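You operate a simulated robot arm through the tools that you are given. There is no shell and no other tool.

The job below is to be done with a simulated robot arm. You get a single attempt, and the scene is never put back.

Task
Wipe up the stalk crumbs with the teal cloth from the table drawer.
Fine: put the cloth back and shut the drawer. The punnet stays. Let nothing fall to the ground. What is to be rubbed or washed off counts as gone when no trace of it is left.

It is judged by the outcome, as a careful person would: the job done as asked, and still so three seconds after it is handed in. It fails if anything else is knocked over, pushed out of place, dropped, spilled or broken. Flat cloth is picked up by pressing the open fingertips on it (5 to 10 N) and closing them slowly along it; thin cloth reads only 2 to 8 mm in the jaws.

Robot
A 7-joint arm with a three-finger gripper, fixed in place. Base frame: the origin is at the foot of the arm, x ahead of it, y to its left, z up; the work surface is at about z = 0.84. Units: m, degrees, N and s.
Its first joint turns from -166.0 to 166.0 degrees. Payload 2.69 kg.
The TCP is the grasp point between the finger pads, 0.03 m short of the fingertips. In the tool frame z runs along the fingers and y along their closing line. Largest opening 0.128 m; the body of the gripper starts 0.117 m behind the TCP.
Orientation is told as [roll, pitch, yaw] about the base's x, y, z axes, in that order, counted from this pose: with the fingers straight down and closing along the base's y, the tool's x points along the base's -x, its y along +y and its z along -z.

Tools
- The arm moves only by the tool servo_tool. Its argument "motion" is a list of rows, each an object (a shift or turn left out is 0, a gripper value left out holds the last) with "offset": the shift along the tool's x, y, z in m, a list of three; "angular": the turn, a rotation vector about the tool's x, y, z in degrees, a list of three. In form: [{"offset": [dx, dy, dz], "angular": [wx, wy, wz]}, ...]. A call has 1 to 20 rows; each row shifts and turns the commanded pose from where the row before left it, along the tool's axes as they then stand. "gripper" is the closure, from 0 (fully open) to 1 (shut), set as the call begins (left out, the last holds). A row lasts 0.2 s, in which the tool goes at most 0.05 m and 8.6 degrees; a call with a longer step from one row to the next is refused whole, and so is a gripper value outside its range. A pose out of reach is approached as far as the arm can. The call stops where the force on the tool passes 40 N (or 10 N more than at its start, if that is more) or the arm is blocked; 0.2 s more then pass. The fingers move at their own pace and stop on an object; they squeeze with about 43 N. The grip force told is the motor's: it shows also when the fingers shut on nothing. Time passes only in rows, and 0.2 s behind the last, so rows that do not move let the fingers close. It gives the time, the measured TCP pose, the force on the tool (base axes), the opening and the grip force at its end, in the units of the frame above (readings bear some noise), with the torque about the TCP (base axes, N m) and any sound that the robot's microphone picked up.
- Cameras (640 x 400 px; columns grow to the right, rows downward): "scene" is fixed at [0.0523, 0.5004, 1.4821]; the picture's right is [-0.43, -0.90, 0.00], its down [-0.49, 0.23, -0.84] and it looks along [0.76, -0.36, -0.55] (base axes); focal length 309 px, centre (320, 200). "wrist" rides on the gripper at [0.058, 0.054, -0.131] in the tool frame; the picture's right is [-0.68, 0.74, 0.00], its down [-0.62, -0.57, -0.55] and it looks along [-0.40, -0.37, 0.84] (tool axes); focal length 234 px, centre (320, 200). There is no depth. A picture from a camera that has moved, and an enlarged one, comes with that camera's place and axes in the base frame and with its lens.
- capture(camera): a new picture of that camera. It takes no simulated time.
- raise_lower(by): slides the trunk up (or, below 0, down) by that many m; the arm rides with it, the base frame stays. It gives what a move gives, with no picture.
- zoom(camera, box): a new picture of the part [left, top, right, bottom] of that camera's present view, enlarged. It takes no simulated time.
- job_done(): hands the job in; it is judged then, once.

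Places have to be worked out from the pictures, the camera data and where the tool is seen. Open the gripper and draw the arm clear of the work before you hand the job in, unless the task says otherwise.

The tools are called after "Emit:" by a JSON object that holds its "api" and its "payload". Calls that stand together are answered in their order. servo_tool: Moves the arm, as the interface text tells. Its arguments: {"type":"object","properties":{"motion":{"type":"array","items":{"type":"object","properties":{"offset":{"type":"array","items":{"type":"number"}},"angular":{"type":"array","items":{"type":"number"}}}}},"gripper":{"type":"number"}},"required":["motion"]} The other tools are called the same way: raise_lower (by) slides the trunk up or down; capture (camera) takes a picture; zoom (camera, box) takes an enlarged picture of a part of a camera's view; job_done () hands the job in.

At the start:

```text
clock: 0.0
position: [0.7458, -0.0062, 1.1616]
ee_rot: [0.1, 0.0, 0.1]
force: [-0.4, 0.3, -0.1]
moment: [0.02, 0.02, 0.02]
opening: 0.128
grip_force: 0.0
trunk travel left (down, up): [-0.15, 0.2]
```

scene: 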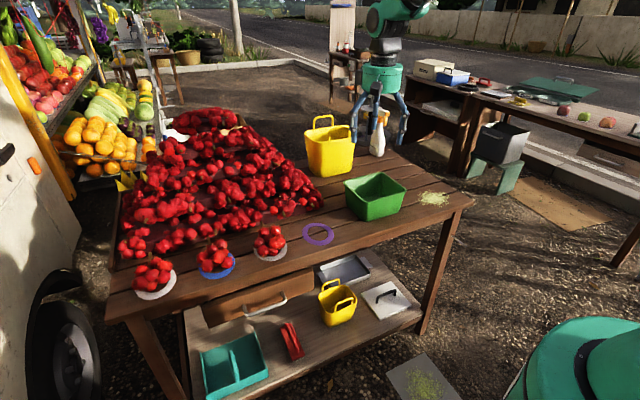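
wrist: 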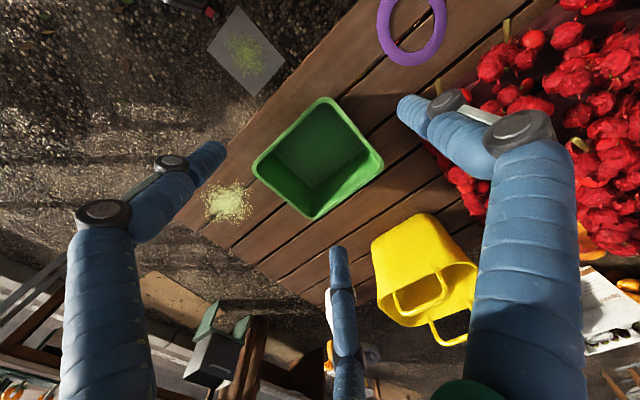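

I see two patches of greenish crumbs: one on the table top and one on a flat slab lower down. I zoom in on the drawer and these patches before moving.

Emit:
{"api": "zoom", "payload": {"camera": "scene", "box": [180, 220, 460, 400]}}

Emit:
{"api": "zoom", "payload": {"camera": "scene", "box": [300, 90, 500, 260]}}

Emit:
{"api": "zoom", "payload": {"camera": "wrist", "box": [160, 0, 480, 240]}}

```text
2.22 times, centred on (320, 310) of scene
camera zoom: at [0.0523, 0.5004, 1.4821], right [-0.43, -0.9, 0.0], down [-0.49, 0.23, -0.84], along [0.76, -0.36, -0.55], focal length 686 px, centre (320, -44)
```

zoom: 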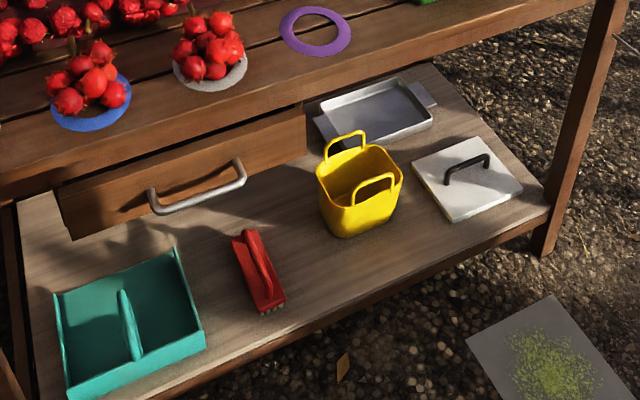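

```text
2.35 times, centred on (400, 175) of scene
camera zoom: at [0.0523, 0.5004, 1.4821], right [-0.43, -0.9, 0.0], down [-0.49, 0.23, -0.84], along [0.76, -0.36, -0.55], focal length 726 px, centre (132, 259)
```

zoom: 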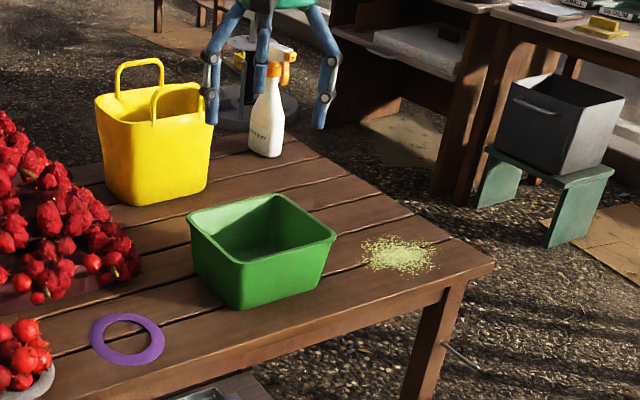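

```text
1.67 times, centred on (320, 120) of wrist
camera zoom: at [0.6866, 0.0482, 1.292], right [0.68, 0.74, 0.0], down [0.62, -0.57, 0.55], along [0.4, -0.37, -0.84], focal length 390 px, centre (320, 333)
```

zoom: 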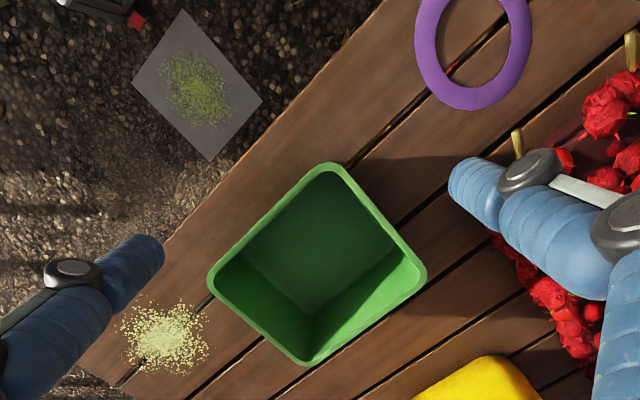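

The table crumbs look to be near (0.76, -0.31, 0.84), and the drawer with its handle is under the table's front edge, around (0.68, 0.38, 0.68). I move the tool back and left at safe height so the wrist camera sees the drawer.

Emit:
{"api": "servo_tool", "payload": {"motion": [{"offset": [0.0211, 0.0326, 0.0]}, {"offset": [0.0211, 0.0326, 0.0]}, {"offset": [0.0211, 0.0326, 0.0]}, {"offset": [0.0211, 0.0326, 0.0]}, {"offset": [0.0211, 0.0326, 0.0]}, {"offset": [0.0211, 0.0326, 0.0]}, {"offset": [0.0211, 0.0326, 0.0]}, {"offset": [0.0211, 0.0326, 0.0]}, {"offset": [0.0211, 0.0326, 0.0]}, {"offset": [0.0211, 0.0326, 0.0]}, {"offset": [0.0211, 0.0326, 0.0]}, {"offset": [0.0211, 0.0326, 0.0]}, {"offset": [0.0211, 0.0326, 0.0]}, {"offset": [0.0211, 0.0326, 0.0]}], "gripper": 0}}

```text
clock: 3.0
position: [0.4484, 0.4493, 1.1615]
ee_rot: [0.1, 0.0, 0.0]
force: [0.0, -0.3, 0.6]
moment: [0.02, 0.0, 0.01]
opening: 0.1278
grip_force: 0.2
trunk travel left (down, up): [-0.15, 0.2]
```

The tool is at (0.448, 0.449, 1.16) as commanded. I take pictures from both cameras.

Emit:
{"api": "capture", "payload": {"camera": "wrist"}}

Emit:
{"api": "capture", "payload": {"camera": "scene"}}

```text
taken
camera wrist: at [0.3907, 0.5043, 1.2925], right [0.68, 0.74, 0.0], down [0.62, -0.57, 0.55], along [0.4, -0.37, -0.84], focal length 234 px, centre (320, 200)
```

wrist: 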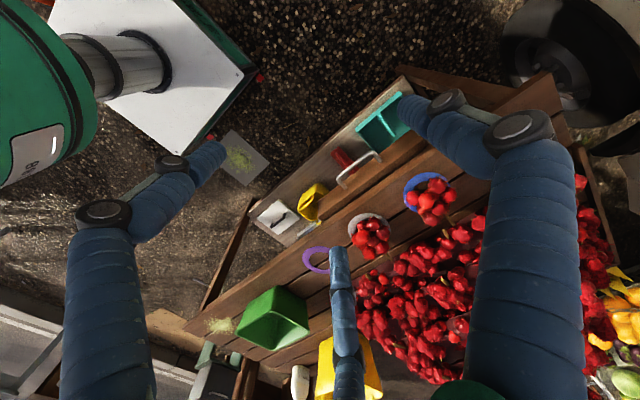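

```text
taken
```

scene: 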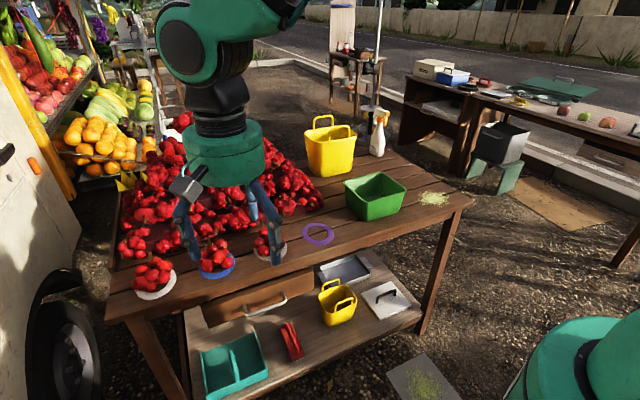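

The drawer handle shows near (360,168) in the wrist view. I zoom in on it to fix its place.

Emit:
{"api": "zoom", "payload": {"camera": "wrist", "box": [220, 70, 460, 220]}}

Emit:
{"api": "zoom", "payload": {"camera": "scene", "box": [180, 250, 340, 350]}}

Emit:
{"api": "zoom", "payload": {"camera": "scene", "box": [380, 340, 476, 400]}}

```text
2.67 times, centred on (340, 145) of wrist
camera zoom: at [0.3907, 0.5043, 1.2925], right [0.68, 0.74, 0.0], down [0.62, -0.57, 0.55], along [0.4, -0.37, -0.84], focal length 624 px, centre (267, 347)
```

zoom: 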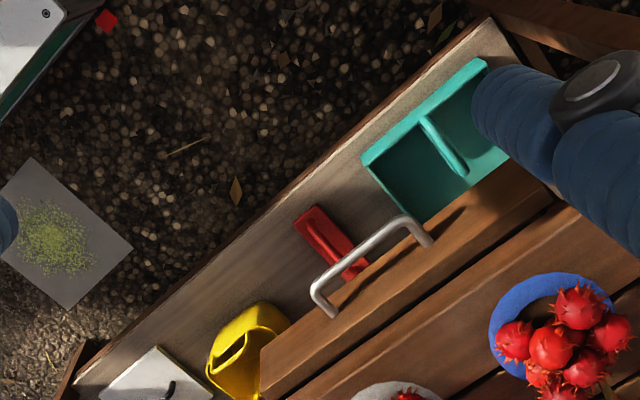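

```text
4.00 times, centred on (260, 300) of scene
camera zoom: at [0.0523, 0.5004, 1.4821], right [-0.43, -0.9, 0.0], down [-0.49, 0.23, -0.84], along [0.76, -0.36, -0.55], focal length 1235 px, centre (560, -200)
```

zoom: 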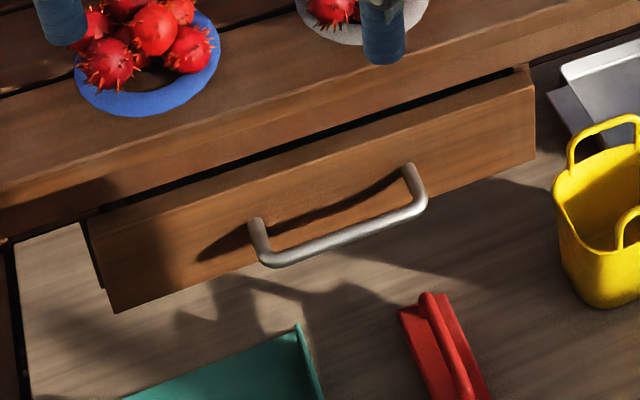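

```text
6.67 times, centred on (428, 370) of scene
camera zoom: at [0.0523, 0.5004, 1.4821], right [-0.43, -0.9, 0.0], down [-0.49, 0.23, -0.84], along [0.76, -0.36, -0.55], focal length 2058 px, centre (-400, -933)
```

zoom: 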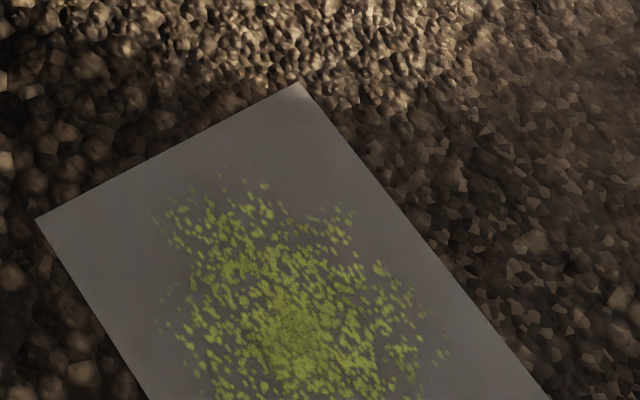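

By triangulating the two views I put the handle bar at x≈0.638, y 0.336–0.450, z≈0.736, with the drawer front at x≈0.667. The green patch on the ground slab looks like moss, not the crumbs. I turn the tool 90° about its axis here in free space first.

Emit:
{"api": "servo_tool", "payload": {"motion": [{"angular": [0, 0, 8.2]}, {"angular": [0, 0, 8.2]}, {"angular": [0, 0, 8.2]}, {"angular": [0, 0, 8.2]}, {"angular": [0, 0, 8.2]}, {"angular": [0, 0, 8.2]}, {"angular": [0, 0, 8.2]}, {"angular": [0, 0, 8.2]}, {"angular": [0, 0, 8.2]}, {"angular": [0, 0, 8.2]}, {"angular": [0, 0, 8.0]}]}}

```text
clock: 5.4
position: [0.4493, 0.4501, 1.1612]
ee_rot: [0.0, 0.0, -90.0]
force: [-0.4, -0.1, 0.2]
moment: [-0.03, -0.01, -0.02]
opening: 0.128
grip_force: 0.1
trunk travel left (down, up): [-0.15, 0.2]
```

The turn went well. Now I pitch the fingers up to point forward (+x), still in free space.

Emit:
{"api": "servo_tool", "payload": {"motion": [{"angular": [-8.2, 0, 0]}, {"angular": [-8.2, 0, 0]}, {"angular": [-8.2, 0, 0]}, {"angular": [-8.2, 0, 0]}, {"angular": [-8.2, 0, 0]}, {"angular": [-8.2, 0, 0]}, {"angular": [-8.2, 0, 0]}, {"angular": [-8.2, 0, 0]}, {"angular": [-8.2, 0, 0]}, {"angular": [-8.2, 0, 0]}, {"angular": [-8.0, 0, 0]}]}}

```text
clock: 7.8
position: [0.5038, 0.4227, 1.2363]
ee_rot: [50.8, -1.8, -86.5]
force: [-0.1, -0.5, -1.0]
moment: [-0.07, -0.04, -0.03]
opening: 0.1278
grip_force: 0.1
out of reach, approached as far as the arm can: row 5, 6, 7, 8, 9, 10, 11
trunk travel left (down, up): [-0.15, 0.2]
```

The arm could only reach about 51° of tilt at this close-in place. I look at how the arm is bent before choosing a better spot.

Emit:
{"api": "capture", "payload": {"camera": "scene"}}

Emit:
{"api": "capture", "payload": {"camera": "wrist"}}

```text
taken
```

scene: 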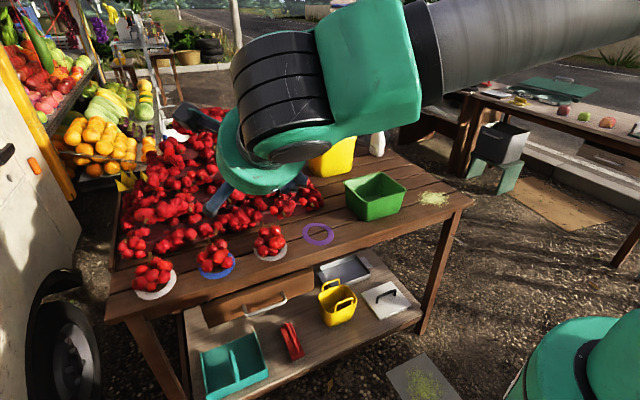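

```text
taken
camera wrist: at [0.432, 0.481, 1.3599], right [0.51, -0.63, 0.59], down [-0.74, -0.66, -0.07], along [0.44, -0.4, -0.8], focal length 234 px, centre (320, 200)
```

wrist: 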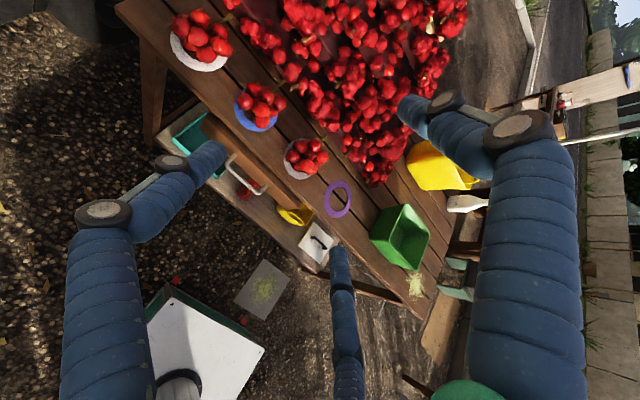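

The hand is at about 51° of tilt, clear of everything. I send one still row to see whether the commanded pose stays at where the arm actually stopped.

Emit:
{"api": "servo_tool", "payload": {"motion": [{"offset": [0, 0, 0]}]}}

```text
clock: 8.2
position: [0.504, 0.4216, 1.2381]
ee_rot: [50.8, -1.8, -86.4]
force: [0.3, 0.1, 0.4]
moment: [0.02, -0.01, 0.01]
opening: 0.1282
grip_force: 0.0
trunk travel left (down, up): [-0.15, 0.2]
```

The commanded pose resets to the measured one, good. I now carry the tilted hand down and forward to about (0.56, 0.40, 0.90), in front of the table edge, where more tilt should be reachable.

Emit:
{"api": "servo_tool", "payload": {"motion": [{"offset": [-0.0014, -0.0253, 0.0284]}, {"offset": [-0.0014, -0.0253, 0.0284]}, {"offset": [-0.0014, -0.0253, 0.0284]}, {"offset": [-0.0014, -0.0253, 0.0284]}, {"offset": [-0.0014, -0.0253, 0.0284]}, {"offset": [-0.0014, -0.0253, 0.0284]}, {"offset": [-0.0014, -0.0253, 0.0284]}, {"offset": [-0.0014, -0.0253, 0.0284]}, {"offset": [-0.0014, -0.0253, 0.0284]}]}}

```text
clock: 10.2
position: [0.6601, 0.3503, 1.1104]
ee_rot: [48.8, -2.3, -85.8]
force: [0.3, -0.8, -0.2]
moment: [-0.01, 0.0, -0.03]
opening: 0.1281
grip_force: 0.0
out of reach, approached as far as the arm can: row 1, 2, 3, 4, 5, 6, 7, 8, 9
trunk travel left (down, up): [-0.15, 0.2]
```

The arm did not go down as asked while tilted, so some joint seems to be at a limit. I look at its posture.

Emit:
{"api": "capture", "payload": {"camera": "scene"}}

Emit:
{"api": "capture", "payload": {"camera": "wrist"}}

```text
taken
```

scene: 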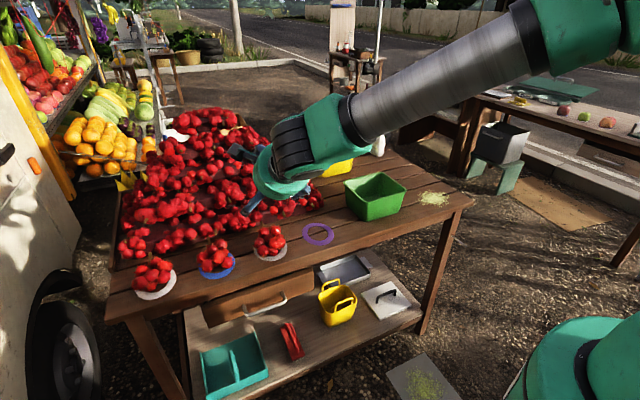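

```text
taken
camera wrist: at [0.5923, 0.4086, 1.2362], right [0.53, -0.62, 0.58], down [-0.74, -0.67, -0.04], along [0.41, -0.41, -0.81], focal length 234 px, centre (320, 200)
```

wrist: 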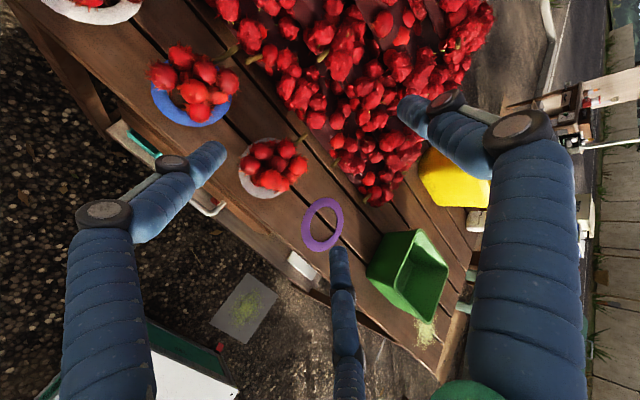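

The forearm comes down from a high elbow, so a forward-pointing tool is not reachable here. Instead I will hook the drawer handle with one open finger from above, so I turn the tool back to vertical first.

Emit:
{"api": "servo_tool", "payload": {"motion": [{"angular": [8.2, 0, 0]}, {"angular": [8.2, 0, 0]}, {"angular": [8.2, 0, 0]}, {"angular": [8.2, 0, 0]}, {"angular": [8.2, 0, 0]}, {"angular": [7.8, 0, 0]}]}}

```text
clock: 11.6
position: [0.6593, 0.35, 1.1118]
ee_rot: [1.8, -1.8, -86.5]
force: [-0.5, -0.3, 0.3]
moment: [0.0, -0.05, 0.0]
opening: 0.1279
grip_force: 0.1
trunk travel left (down, up): [-0.15, 0.2]
```

Nearly vertical now; I trim the remaining small angles and move to about (0.587, 0.40, 1.0), just in front of the table above the handle.

Emit:
{"api": "servo_tool", "payload": {"motion": [{"angular": [1.8, 1.8, 3.5]}, {"offset": [0.0125, -0.018, 0.0]}, {"offset": [0.0125, -0.018, 0.0]}, {"offset": [0.0125, -0.018, 0.0275]}, {"offset": [0.0125, -0.018, 0.0275]}, {"offset": [0, 0, 0.0275]}, {"offset": [0, 0, 0.0275]}]}}

Emit:
{"api": "capture", "payload": {"camera": "wrist"}}

Emit:
{"api": "capture", "payload": {"camera": "scene"}}

```text
clock: 13.2
position: [0.5882, 0.4007, 1.0025]
ee_rot: [0.3, 0.1, -89.9]
force: [-0.2, 0.0, -0.1]
moment: [-0.01, -0.02, 0.01]
opening: 0.1279
grip_force: 0.0
trunk travel left (down, up): [-0.15, 0.2]
```

```text
taken
camera wrist: at [0.6408, 0.4591, 1.1337], right [0.74, -0.68, 0.0], down [-0.57, -0.62, 0.55], along [-0.37, -0.4, -0.84], focal length 234 px, centre (320, 200)
```

wrist: 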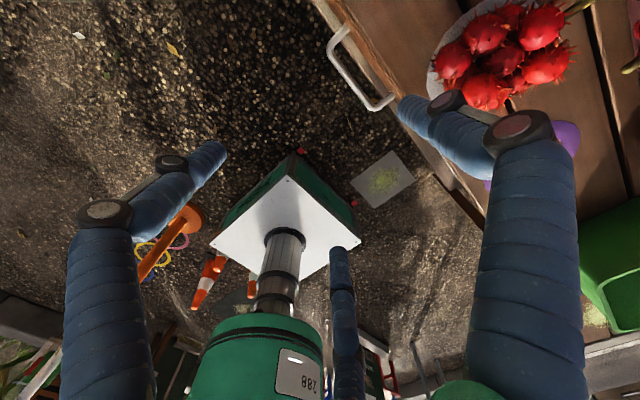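

```text
taken
```

scene: 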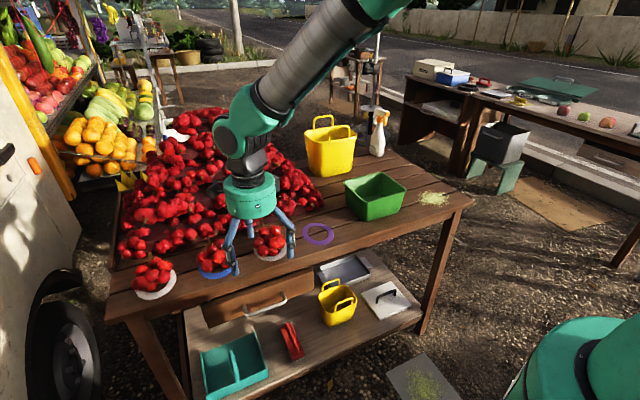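

The handle is visible just left of the hand's forward finger. I zoom in to measure the gap between bar and drawer front.

Emit:
{"api": "zoom", "payload": {"camera": "wrist", "box": [280, 0, 480, 125]}}

Emit:
{"api": "zoom", "payload": {"camera": "scene", "box": [190, 200, 350, 300]}}

```text
3.20 times, centred on (380, 62) of wrist
camera zoom: at [0.6408, 0.4591, 1.1337], right [0.74, -0.68, 0.0], down [-0.57, -0.62, 0.55], along [-0.37, -0.4, -0.84], focal length 749 px, centre (128, 640)
```

zoom: 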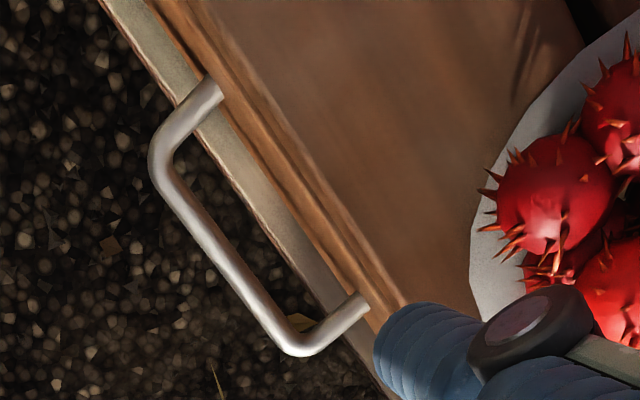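

```text
4.00 times, centred on (270, 250) of scene
camera zoom: at [0.0523, 0.5004, 1.4821], right [-0.43, -0.9, 0.0], down [-0.49, 0.23, -0.84], along [0.76, -0.36, -0.55], focal length 1235 px, centre (520, 0)
```

zoom: 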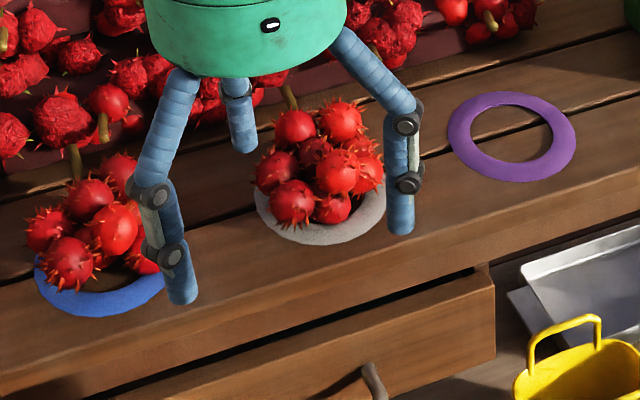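

From the near-overhead view I judge the bar at x≈0.648 (y 0.34–0.45) and the drawer front at about x≈0.682, leaving a gap near 2.7 cm. I shift so the forward finger lies at x≈0.668, and come down to z≈0.82 to look again.

Emit:
{"api": "servo_tool", "payload": {"motion": [{"offset": [-0.005, 0.011, 0.0]}, {"offset": [0, 0, 0.03]}, {"offset": [0, 0, 0.03]}, {"offset": [0, 0, 0.03]}, {"offset": [0, 0, 0.03]}, {"offset": [0, 0, 0.03]}, {"offset": [0, 0, 0.03]}]}}

Emit:
{"api": "capture", "payload": {"camera": "wrist"}}

Emit:
{"api": "zoom", "payload": {"camera": "scene", "box": [190, 200, 350, 300]}}

```text
clock: 14.8
position: [0.5995, 0.3947, 0.8216]
ee_rot: [0.2, 0.1, -90.0]
force: [-0.8, 0.1, 0.0]
moment: [0.0, -0.02, 0.03]
opening: 0.1277
grip_force: 0.1
trunk travel left (down, up): [-0.15, 0.2]
```

```text
taken
camera wrist: at [0.6523, 0.453, 0.9532], right [0.74, -0.68, 0.0], down [-0.57, -0.62, 0.55], along [-0.37, -0.4, -0.84], focal length 234 px, centre (320, 200)
```

wrist: 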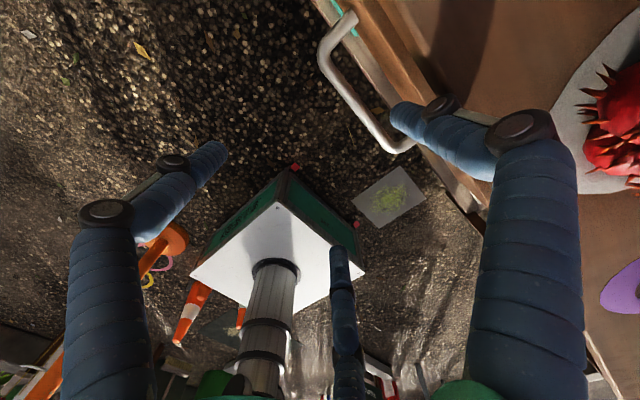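

```text
4.00 times, centred on (270, 250) of scene
camera zoom: at [0.0523, 0.5004, 1.4821], right [-0.43, -0.9, 0.0], down [-0.49, 0.23, -0.84], along [0.76, -0.36, -0.55], focal length 1235 px, centre (520, 0)
```

zoom: 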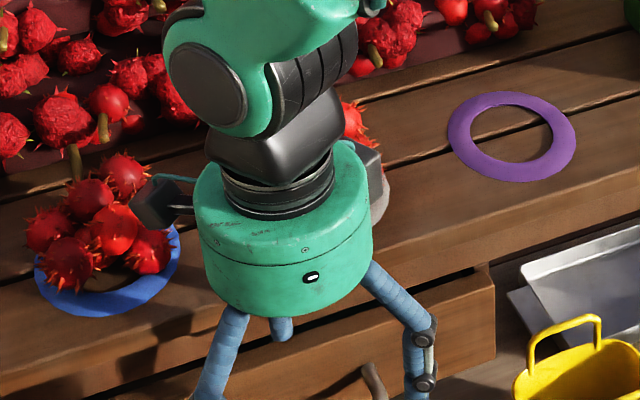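

I zoom in on the handle and forward fingertip from here to check alignment before descending.

Emit:
{"api": "zoom", "payload": {"camera": "wrist", "box": [290, 0, 530, 150]}}

Emit:
{"api": "capture", "payload": {"camera": "scene"}}

```text
2.67 times, centred on (410, 75) of wrist
camera zoom: at [0.6523, 0.453, 0.9532], right [0.74, -0.68, 0.0], down [-0.57, -0.62, 0.55], along [-0.37, -0.4, -0.84], focal length 624 px, centre (80, 533)
```

zoom: 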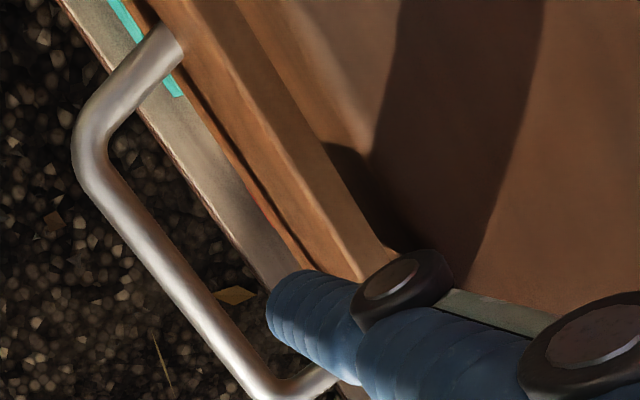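

```text
taken
```

scene: 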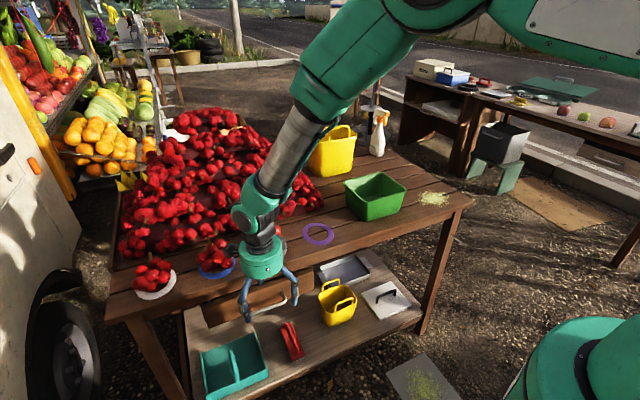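

The readings agree: bar at x≈0.648, drawer front at about x≈0.685, fingertip at x≈0.665 between them. I lower slowly to z≈0.732 so the finger goes behind the bar.

Emit:
{"api": "servo_tool", "payload": {"motion": [{"offset": [0, 0, 0.015]}, {"offset": [0, 0, 0.015]}, {"offset": [0, 0, 0.015]}, {"offset": [0, 0, 0.015]}, {"offset": [0, 0, 0.015]}, {"offset": [0, 0, 0.014]}]}}

Emit:
{"api": "capture", "payload": {"camera": "wrist"}}

Emit:
{"api": "zoom", "payload": {"camera": "scene", "box": [190, 220, 350, 320]}}

```text
clock: 15.6
position: [0.5991, 0.3959, 0.7855]
ee_rot: [0.4, 0.2, -90.0]
force: [-18.3, -10.5, 25.1]
moment: [0.5, -2.94, -0.79]
opening: 0.1253
grip_force: 0.2
trunk travel left (down, up): [-0.15, 0.2]
stopped in row 3: the force on the tool passed its limit at 51 N (the readings are from after the stop); the commanded pose is now the measured one
```

```text
taken
camera wrist: at [0.652, 0.4539, 0.9168], right [0.74, -0.68, 0.0], down [-0.57, -0.62, 0.54], along [-0.36, -0.4, -0.84], focal length 234 px, centre (320, 200)
```

wrist: 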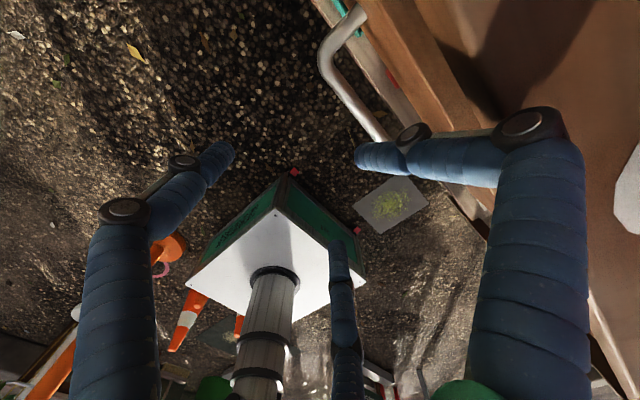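

```text
4.00 times, centred on (270, 270) of scene
camera zoom: at [0.0523, 0.5004, 1.4821], right [-0.43, -0.9, 0.0], down [-0.49, 0.23, -0.84], along [0.76, -0.36, -0.55], focal length 1235 px, centre (520, -80)
```

zoom: 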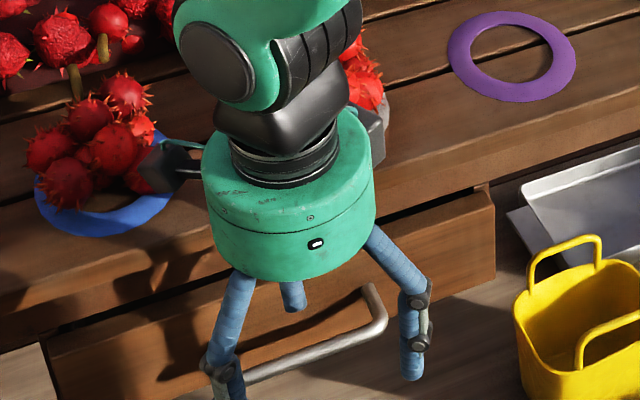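

The tool met something at z≈0.785: the moments place the contact at the finger's knuckle against the table edge (about x 0.68, z 0.84), so the fingers bulge outward above the tips. I back off up and toward the robot.

Emit:
{"api": "servo_tool", "payload": {"motion": [{"offset": [0, -0.003, -0.01]}, {"offset": [0, -0.005, -0.02]}, {"offset": [0, -0.01, -0.03]}, {"offset": [0, -0.01, -0.03]}]}}

Emit:
{"api": "capture", "payload": {"camera": "wrist"}}

Emit:
{"api": "capture", "payload": {"camera": "scene"}}

```text
clock: 16.6
position: [0.5725, 0.3952, 0.8732]
ee_rot: [0.3, 0.1, -90.0]
force: [0.1, -0.4, 0.7]
moment: [0.01, 0.03, -0.01]
opening: 0.128
grip_force: 0.2
trunk travel left (down, up): [-0.15, 0.2]
```

```text
taken
camera wrist: at [0.6256, 0.4545, 1.004], right [0.74, -0.68, 0.0], down [-0.57, -0.62, 0.54], along [-0.37, -0.4, -0.84], focal length 234 px, centre (320, 200)
```

wrist: 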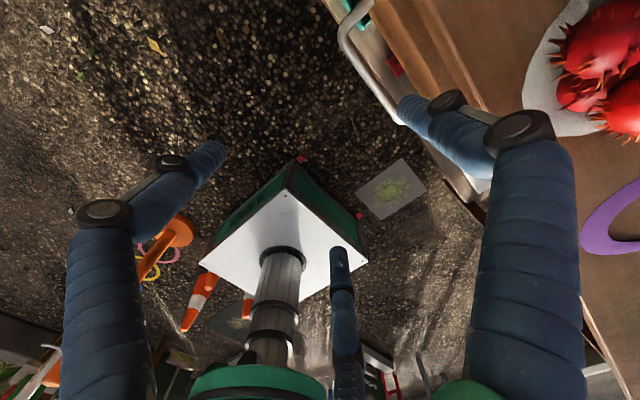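

```text
taken
```

scene: 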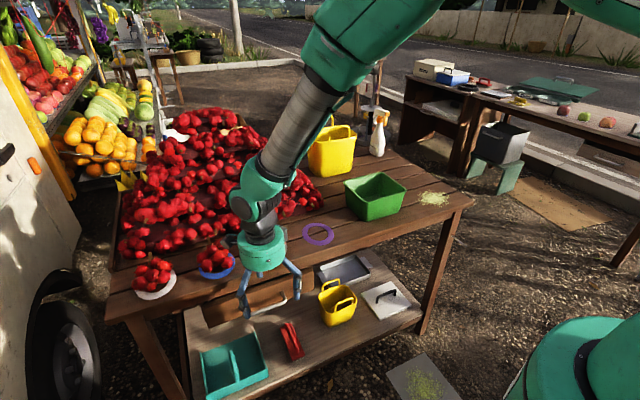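

The finger sprang back and nothing on the table moved. I tilt the tool about 15° so the fingertip leads and the knuckle stays clear of the table edge, then lower to about z 0.80.

Emit:
{"api": "servo_tool", "payload": {"motion": [{"angular": [-7.5, 0, 0]}, {"angular": [-7.5, 0, 0]}, {"offset": [0, -0.0004, 0.0188]}, {"offset": [0, -0.0004, 0.0188]}, {"offset": [0, -0.0004, 0.0188]}, {"offset": [0, -0.0003, 0.0188]}]}}

Emit:
{"api": "zoom", "payload": {"camera": "wrist", "box": [290, 0, 530, 150]}}

Emit:
{"api": "zoom", "payload": {"camera": "scene", "box": [190, 220, 350, 320]}}

```text
clock: 18.0
position: [0.5926, 0.3965, 0.7999]
ee_rot: [15.4, 0.2, -90.0]
force: [0.5, 1.0, 0.4]
moment: [0.03, -0.03, 0.01]
opening: 0.1279
grip_force: 0.2
trunk travel left (down, up): [-0.15, 0.2]
```

```text
2.67 times, centred on (410, 75) of wrist
camera zoom: at [0.6077, 0.4549, 0.9407], right [0.71, -0.68, 0.19], down [-0.69, -0.62, 0.38], along [-0.14, -0.4, -0.91], focal length 624 px, centre (80, 533)
```

zoom: 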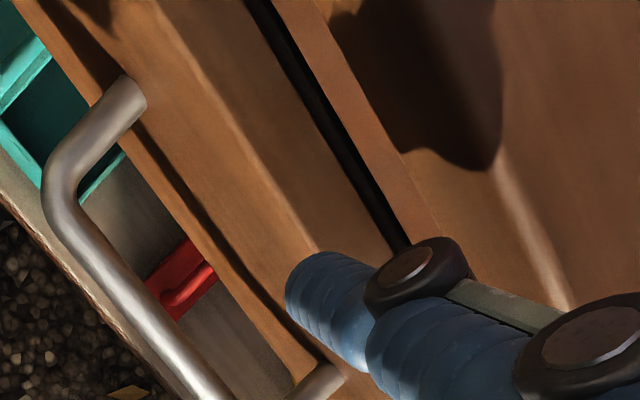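

```text
4.00 times, centred on (270, 270) of scene
camera zoom: at [0.0523, 0.5004, 1.4821], right [-0.43, -0.9, 0.0], down [-0.49, 0.23, -0.84], along [0.76, -0.36, -0.55], focal length 1235 px, centre (520, -80)
```

zoom: 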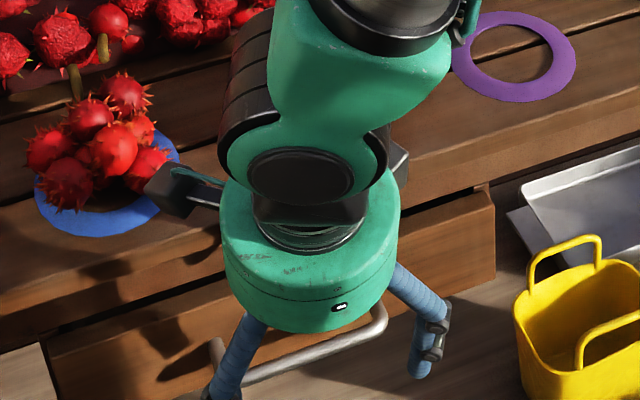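

The fingertip (x≈0.669) sits between bar (≈0.647, inner face 0.654) and drawer front (≈0.684). I lower straight down slowly to TCP z≈0.717.

Emit:
{"api": "servo_tool", "payload": {"motion": [{"offset": [0, -0.00357, 0.01333]}, {"offset": [0, -0.00357, 0.01333]}, {"offset": [0, -0.00357, 0.01333]}, {"offset": [0, -0.00357, 0.01333]}, {"offset": [0, -0.00357, 0.01333]}, {"offset": [0, -0.00357, 0.01333]}]}}

Emit:
{"api": "capture", "payload": {"camera": "wrist"}}

Emit:
{"api": "zoom", "payload": {"camera": "scene", "box": [190, 220, 350, 320]}}

```text
clock: 19.4
position: [0.5918, 0.3968, 0.7172]
ee_rot: [15.4, 0.1, -90.0]
force: [-0.4, -0.5, 0.3]
moment: [0.03, 0.03, 0.01]
opening: 0.1279
grip_force: 0.0
trunk travel left (down, up): [-0.15, 0.2]
```

```text
taken
camera wrist: at [0.6082, 0.4548, 0.8578], right [0.71, -0.68, 0.19], down [-0.69, -0.62, 0.38], along [-0.14, -0.4, -0.91], focal length 234 px, centre (320, 200)
```

wrist: 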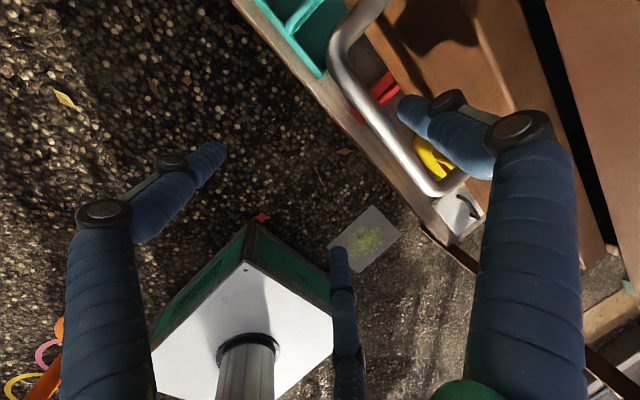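

```text
4.00 times, centred on (270, 270) of scene
camera zoom: at [0.0523, 0.5004, 1.4821], right [-0.43, -0.9, 0.0], down [-0.49, 0.23, -0.84], along [0.76, -0.36, -0.55], focal length 1235 px, centre (520, -80)
```

zoom: 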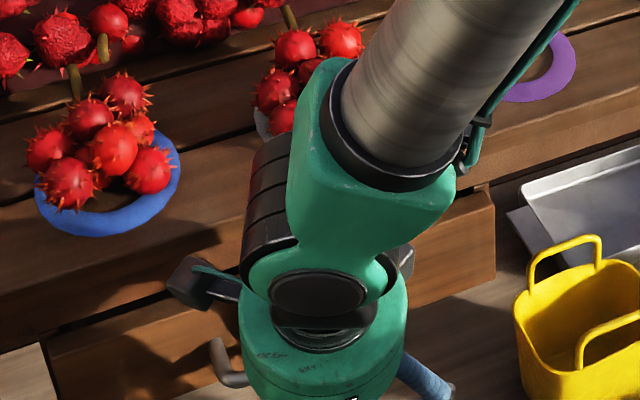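

No contact force, and the finger is now seen behind the bar. I go 8 mm lower for a secure hook and pull toward the robot gently.

Emit:
{"api": "servo_tool", "payload": {"motion": [{"offset": [0, -0.0021, 0.0077]}, {"offset": [0, -0.0097, -0.0026]}, {"offset": [0, -0.0097, -0.0026]}, {"offset": [0, -0.0097, -0.0026]}, {"offset": [0, -0.0097, -0.0026]}, {"offset": [0, -0.0097, -0.0026]}, {"offset": [0, -0.0097, -0.0026]}]}}

Emit:
{"api": "capture", "payload": {"camera": "wrist"}}

Emit:
{"api": "capture", "payload": {"camera": "scene"}}

```text
clock: 21.0
position: [0.5296, 0.3973, 0.7081]
ee_rot: [15.4, 0.2, -90.0]
force: [-0.3, 0.1, -0.8]
moment: [-0.03, 0.01, -0.01]
opening: 0.1281
grip_force: 0.0
trunk travel left (down, up): [-0.15, 0.2]
```

```text
taken
camera wrist: at [0.5475, 0.455, 0.8496], right [0.71, -0.68, 0.19], down [-0.69, -0.62, 0.38], along [-0.14, -0.4, -0.91], focal length 234 px, centre (320, 200)
```

wrist: 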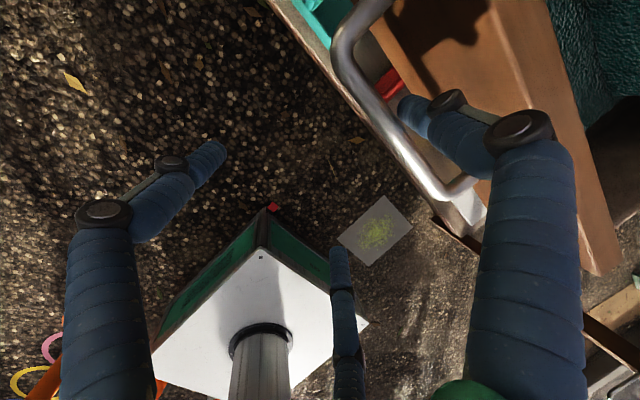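

```text
taken
```

scene: 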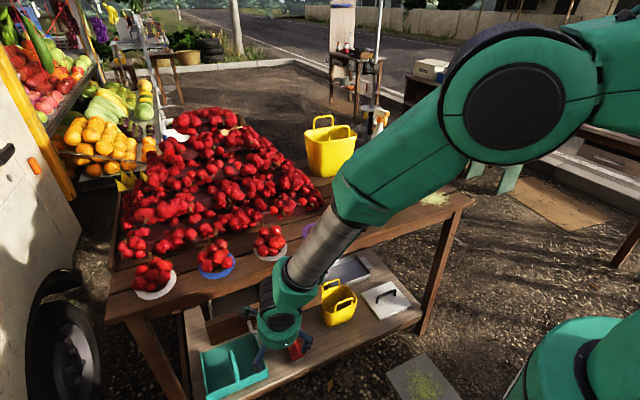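

The drawer slides easily and teal cloth shows inside behind the drawer front. I pull another 9 cm at the same pace.

Emit:
{"api": "servo_tool", "payload": {"motion": [{"offset": [0, -0.0097, -0.0026]}, {"offset": [0, -0.0097, -0.0026]}, {"offset": [0, -0.0097, -0.0026]}, {"offset": [0, -0.0097, -0.0026]}, {"offset": [0, -0.0097, -0.0026]}, {"offset": [0, -0.0097, -0.0026]}, {"offset": [0, -0.0097, -0.0026]}, {"offset": [0, -0.0097, -0.0026]}, {"offset": [0, -0.0097, -0.0026]}]}}

Emit:
{"api": "capture", "payload": {"camera": "wrist"}}

Emit:
{"api": "capture", "payload": {"camera": "scene"}}

```text
clock: 23.0
position: [0.4417, 0.3956, 0.7101]
ee_rot: [14.7, 0.0, -89.8]
force: [0.2, -0.3, 0.9]
moment: [-0.03, 0.03, 0.02]
opening: 0.1279
grip_force: 0.1
trunk travel left (down, up): [-0.15, 0.2]
```

```text
taken
camera wrist: at [0.4593, 0.4547, 0.8497], right [0.71, -0.67, 0.19], down [-0.68, -0.62, 0.39], along [-0.15, -0.4, -0.9], focal length 234 px, centre (320, 200)
```

wrist: 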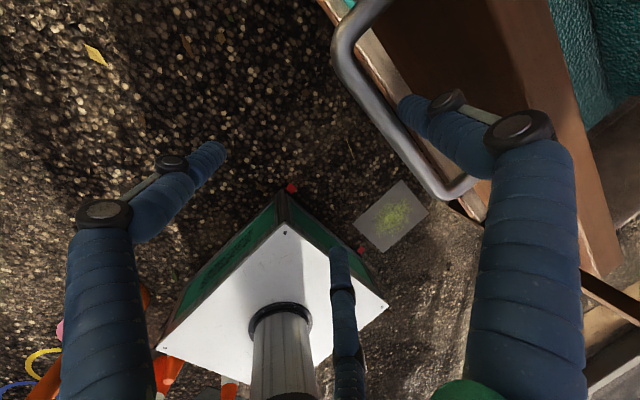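

```text
taken
```

scene: 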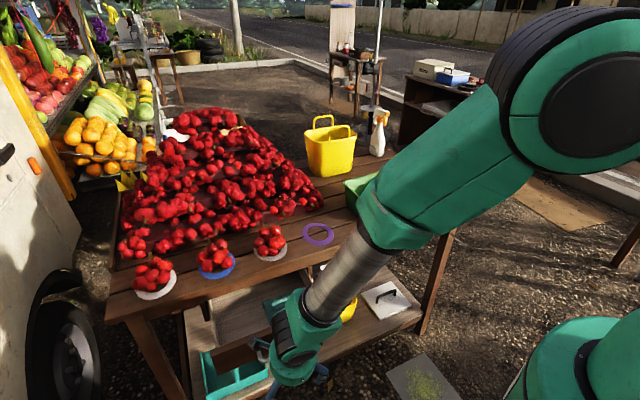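

The drawer is open about 14 cm now. I zoom on its inside in the scene view.

Emit:
{"api": "zoom", "payload": {"camera": "scene", "box": [190, 260, 350, 360]}}

Emit:
{"api": "zoom", "payload": {"camera": "wrist", "box": [400, 0, 640, 150]}}

```text
4.00 times, centred on (270, 310) of scene
camera zoom: at [0.0523, 0.5004, 1.4821], right [-0.43, -0.9, 0.0], down [-0.49, 0.23, -0.84], along [0.76, -0.36, -0.55], focal length 1235 px, centre (520, -240)
```

zoom: 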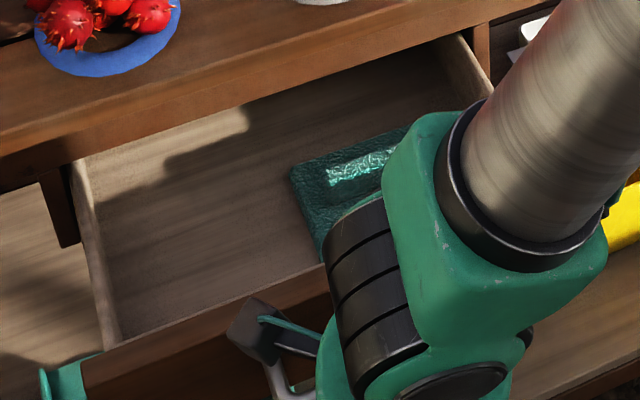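

```text
2.67 times, centred on (520, 75) of wrist
camera zoom: at [0.4593, 0.4547, 0.8497], right [0.71, -0.67, 0.19], down [-0.68, -0.62, 0.39], along [-0.15, -0.4, -0.9], focal length 624 px, centre (-213, 533)
```

zoom: 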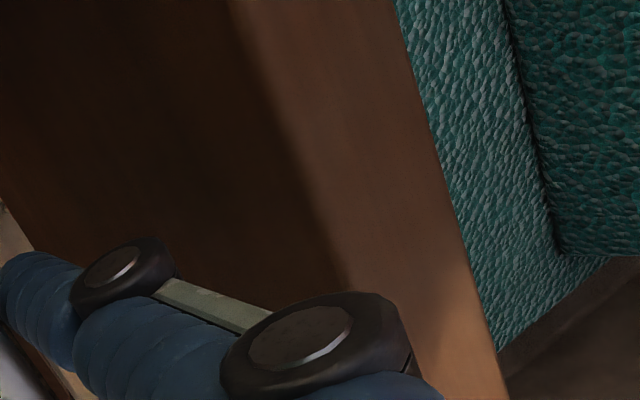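

The folded teal cloth lies in the drawer, spanning about x 0.58–0.67, y 0.30–0.39. I pull another 7 cm so it comes well clear of the table edge.

Emit:
{"api": "servo_tool", "payload": {"motion": [{"offset": [0, -0.0097, -0.0026]}, {"offset": [0, -0.0097, -0.0026]}, {"offset": [0, -0.0097, -0.0026]}, {"offset": [0, -0.0097, -0.0026]}, {"offset": [0, -0.0097, -0.0026]}, {"offset": [0, -0.0097, -0.0026]}, {"offset": [0, -0.0097, -0.0026]}]}}

Emit:
{"api": "capture", "payload": {"camera": "scene"}}

Emit:
{"api": "capture", "payload": {"camera": "wrist"}}

```text
clock: 24.6
position: [0.4148, 0.4053, 0.7388]
ee_rot: [14.6, 0.2, -89.8]
force: [0.0, 0.1, 0.0]
moment: [-0.02, 0.03, 0.0]
opening: 0.1283
grip_force: 0.1
out of reach, approached as far as the arm can: row 1, 2, 3, 4, 5, 6, 7
trunk travel left (down, up): [-0.15, 0.2]
```

```text
taken
```

scene: 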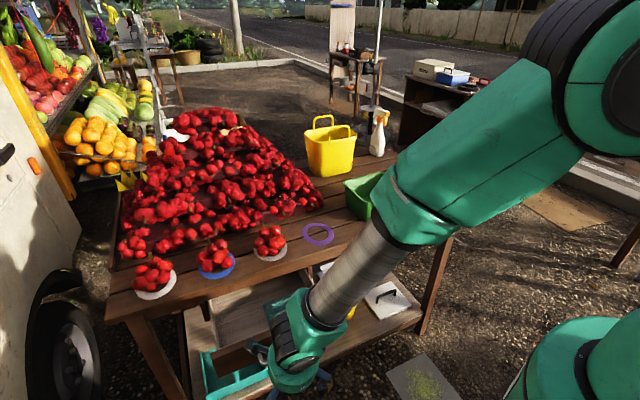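

```text
taken
camera wrist: at [0.4328, 0.4629, 0.8795], right [0.72, -0.67, 0.18], down [-0.68, -0.62, 0.39], along [-0.15, -0.4, -0.9], focal length 234 px, centre (320, 200)
```

wrist: 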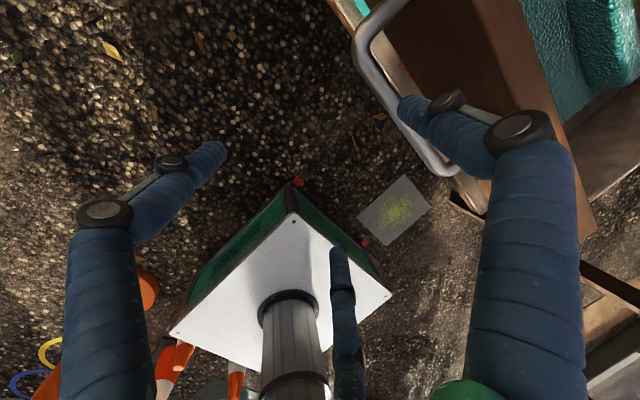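

The arm can't go farther back at this low height, but the drawer is open about 17 cm, which may be enough. I lift the finger straight up out of the handle.

Emit:
{"api": "servo_tool", "payload": {"motion": [{"offset": [0, 0.0052, -0.0193]}, {"offset": [0, 0.0052, -0.0193]}, {"offset": [0, 0.0078, -0.029]}, {"offset": [0, 0.0078, -0.029]}, {"offset": [0, 0.0078, -0.029]}, {"offset": [0, 0.0078, -0.029]}, {"offset": [0, 0.0078, -0.029]}, {"offset": [0, 0.0078, -0.029]}, {"offset": [0, 0.0078, -0.029]}]}}

Emit:
{"api": "capture", "payload": {"camera": "wrist"}}

Emit:
{"api": "capture", "payload": {"camera": "scene"}}

```text
clock: 26.6
position: [0.4134, 0.4024, 0.9876]
ee_rot: [15.2, 0.2, -89.9]
force: [0.2, 0.1, 0.0]
moment: [-0.03, 0.01, 0.05]
opening: 0.1279
grip_force: 0.1
trunk travel left (down, up): [-0.15, 0.2]
```

```text
taken
camera wrist: at [0.4298, 0.4618, 1.1293], right [0.71, -0.68, 0.19], down [-0.69, -0.62, 0.38], along [-0.14, -0.4, -0.91], focal length 234 px, centre (320, 200)
```

wrist: 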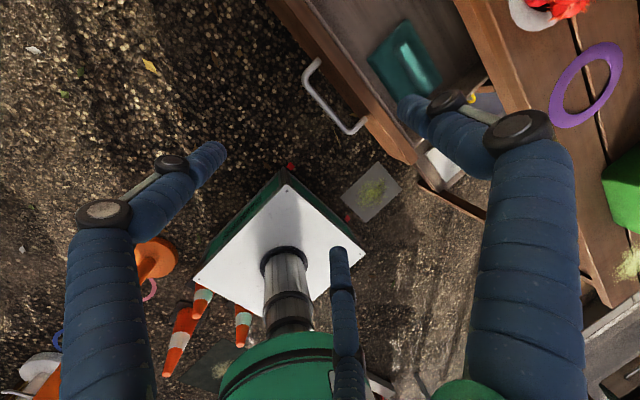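

```text
taken
```

scene: 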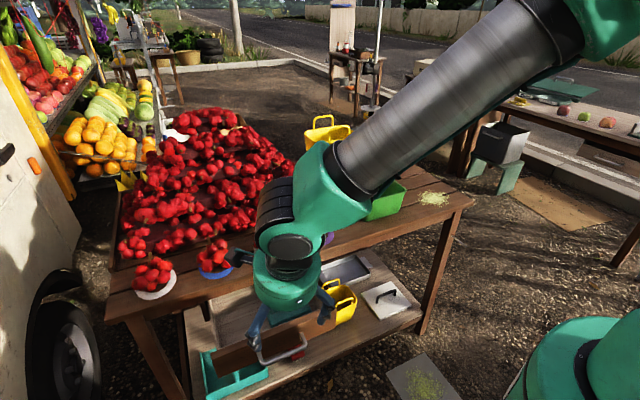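

The cloth is visible in the open drawer. I undo the tilt, rise a little and turn the tool back so the wrist camera looks forward into the drawer.

Emit:
{"api": "servo_tool", "payload": {"motion": [{"angular": [7.6, 0, 0]}, {"angular": [7.6, 0, 0]}, {"offset": [0, 0, -0.04]}, {"offset": [0, 0, -0.04], "angular": [0, 0, -8.2]}, {"offset": [0, 0, -0.03], "angular": [0, 0, -8.2]}, {"angular": [0, 0, -8.2]}, {"angular": [0, 0, -8.2]}, {"angular": [0, 0, -8.2]}, {"angular": [0, 0, -8.2]}, {"angular": [0, 0, -8.2]}, {"angular": [0, 0, -8.2]}, {"angular": [0, 0, -8.2]}, {"angular": [0, 0, -8.2]}, {"angular": [0, 0, -8.0]}]}}

Emit:
{"api": "capture", "payload": {"camera": "wrist"}}

Emit:
{"api": "capture", "payload": {"camera": "scene"}}

```text
clock: 29.6
position: [0.4123, 0.4038, 1.0973]
ee_rot: [0.3, -0.1, 0.0]
force: [0.8, 0.9, -0.6]
moment: [0.0, 0.01, -0.03]
opening: 0.128
grip_force: 0.0
trunk travel left (down, up): [-0.15, 0.2]
```

```text
taken
camera wrist: at [0.353, 0.4568, 1.2303], right [0.67, 0.74, 0.0], down [0.62, -0.57, 0.55], along [0.41, -0.37, -0.84], focal length 234 px, centre (320, 200)
```

wrist: 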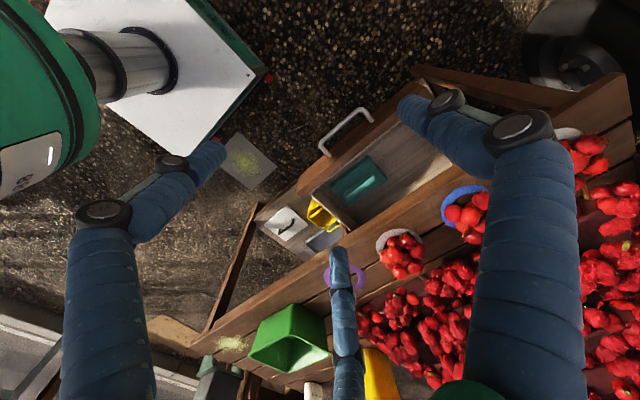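

```text
taken
```

scene: 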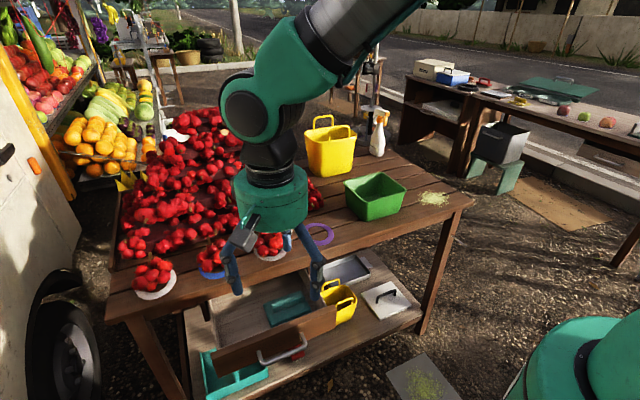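

Both views show the open drawer clearly. I zoom in on it in each to locate the cloth, the drawer front and walls.

Emit:
{"api": "zoom", "payload": {"camera": "wrist", "box": [280, 80, 472, 200]}}

Emit:
{"api": "zoom", "payload": {"camera": "scene", "box": [190, 270, 350, 370]}}

```text
3.33 times, centred on (376, 140) of wrist
camera zoom: at [0.353, 0.4568, 1.2303], right [0.67, 0.74, 0.0], down [0.62, -0.57, 0.55], along [0.41, -0.37, -0.84], focal length 781 px, centre (133, 400)
```

zoom: 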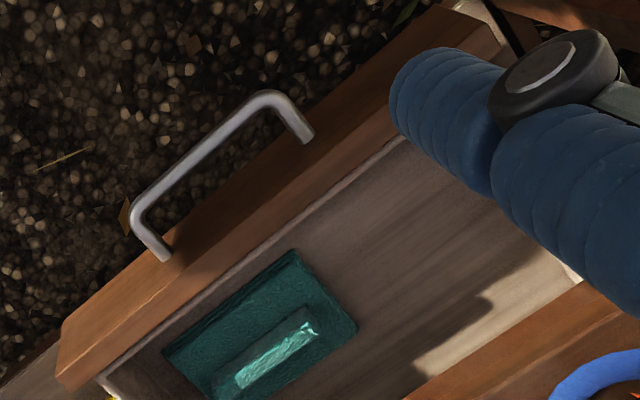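

```text
4.00 times, centred on (270, 320) of scene
camera zoom: at [0.0523, 0.5004, 1.4821], right [-0.43, -0.9, 0.0], down [-0.49, 0.23, -0.84], along [0.76, -0.36, -0.55], focal length 1235 px, centre (520, -280)
```

zoom: 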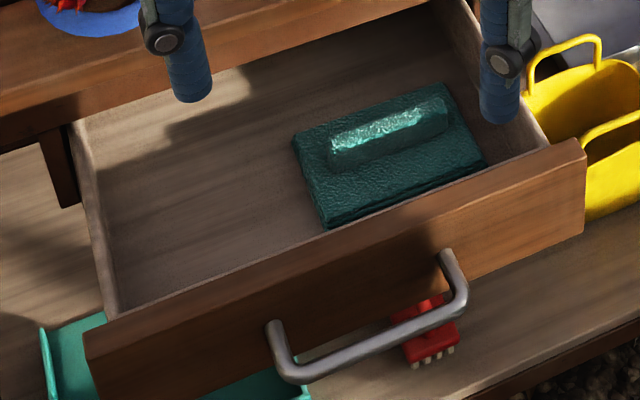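

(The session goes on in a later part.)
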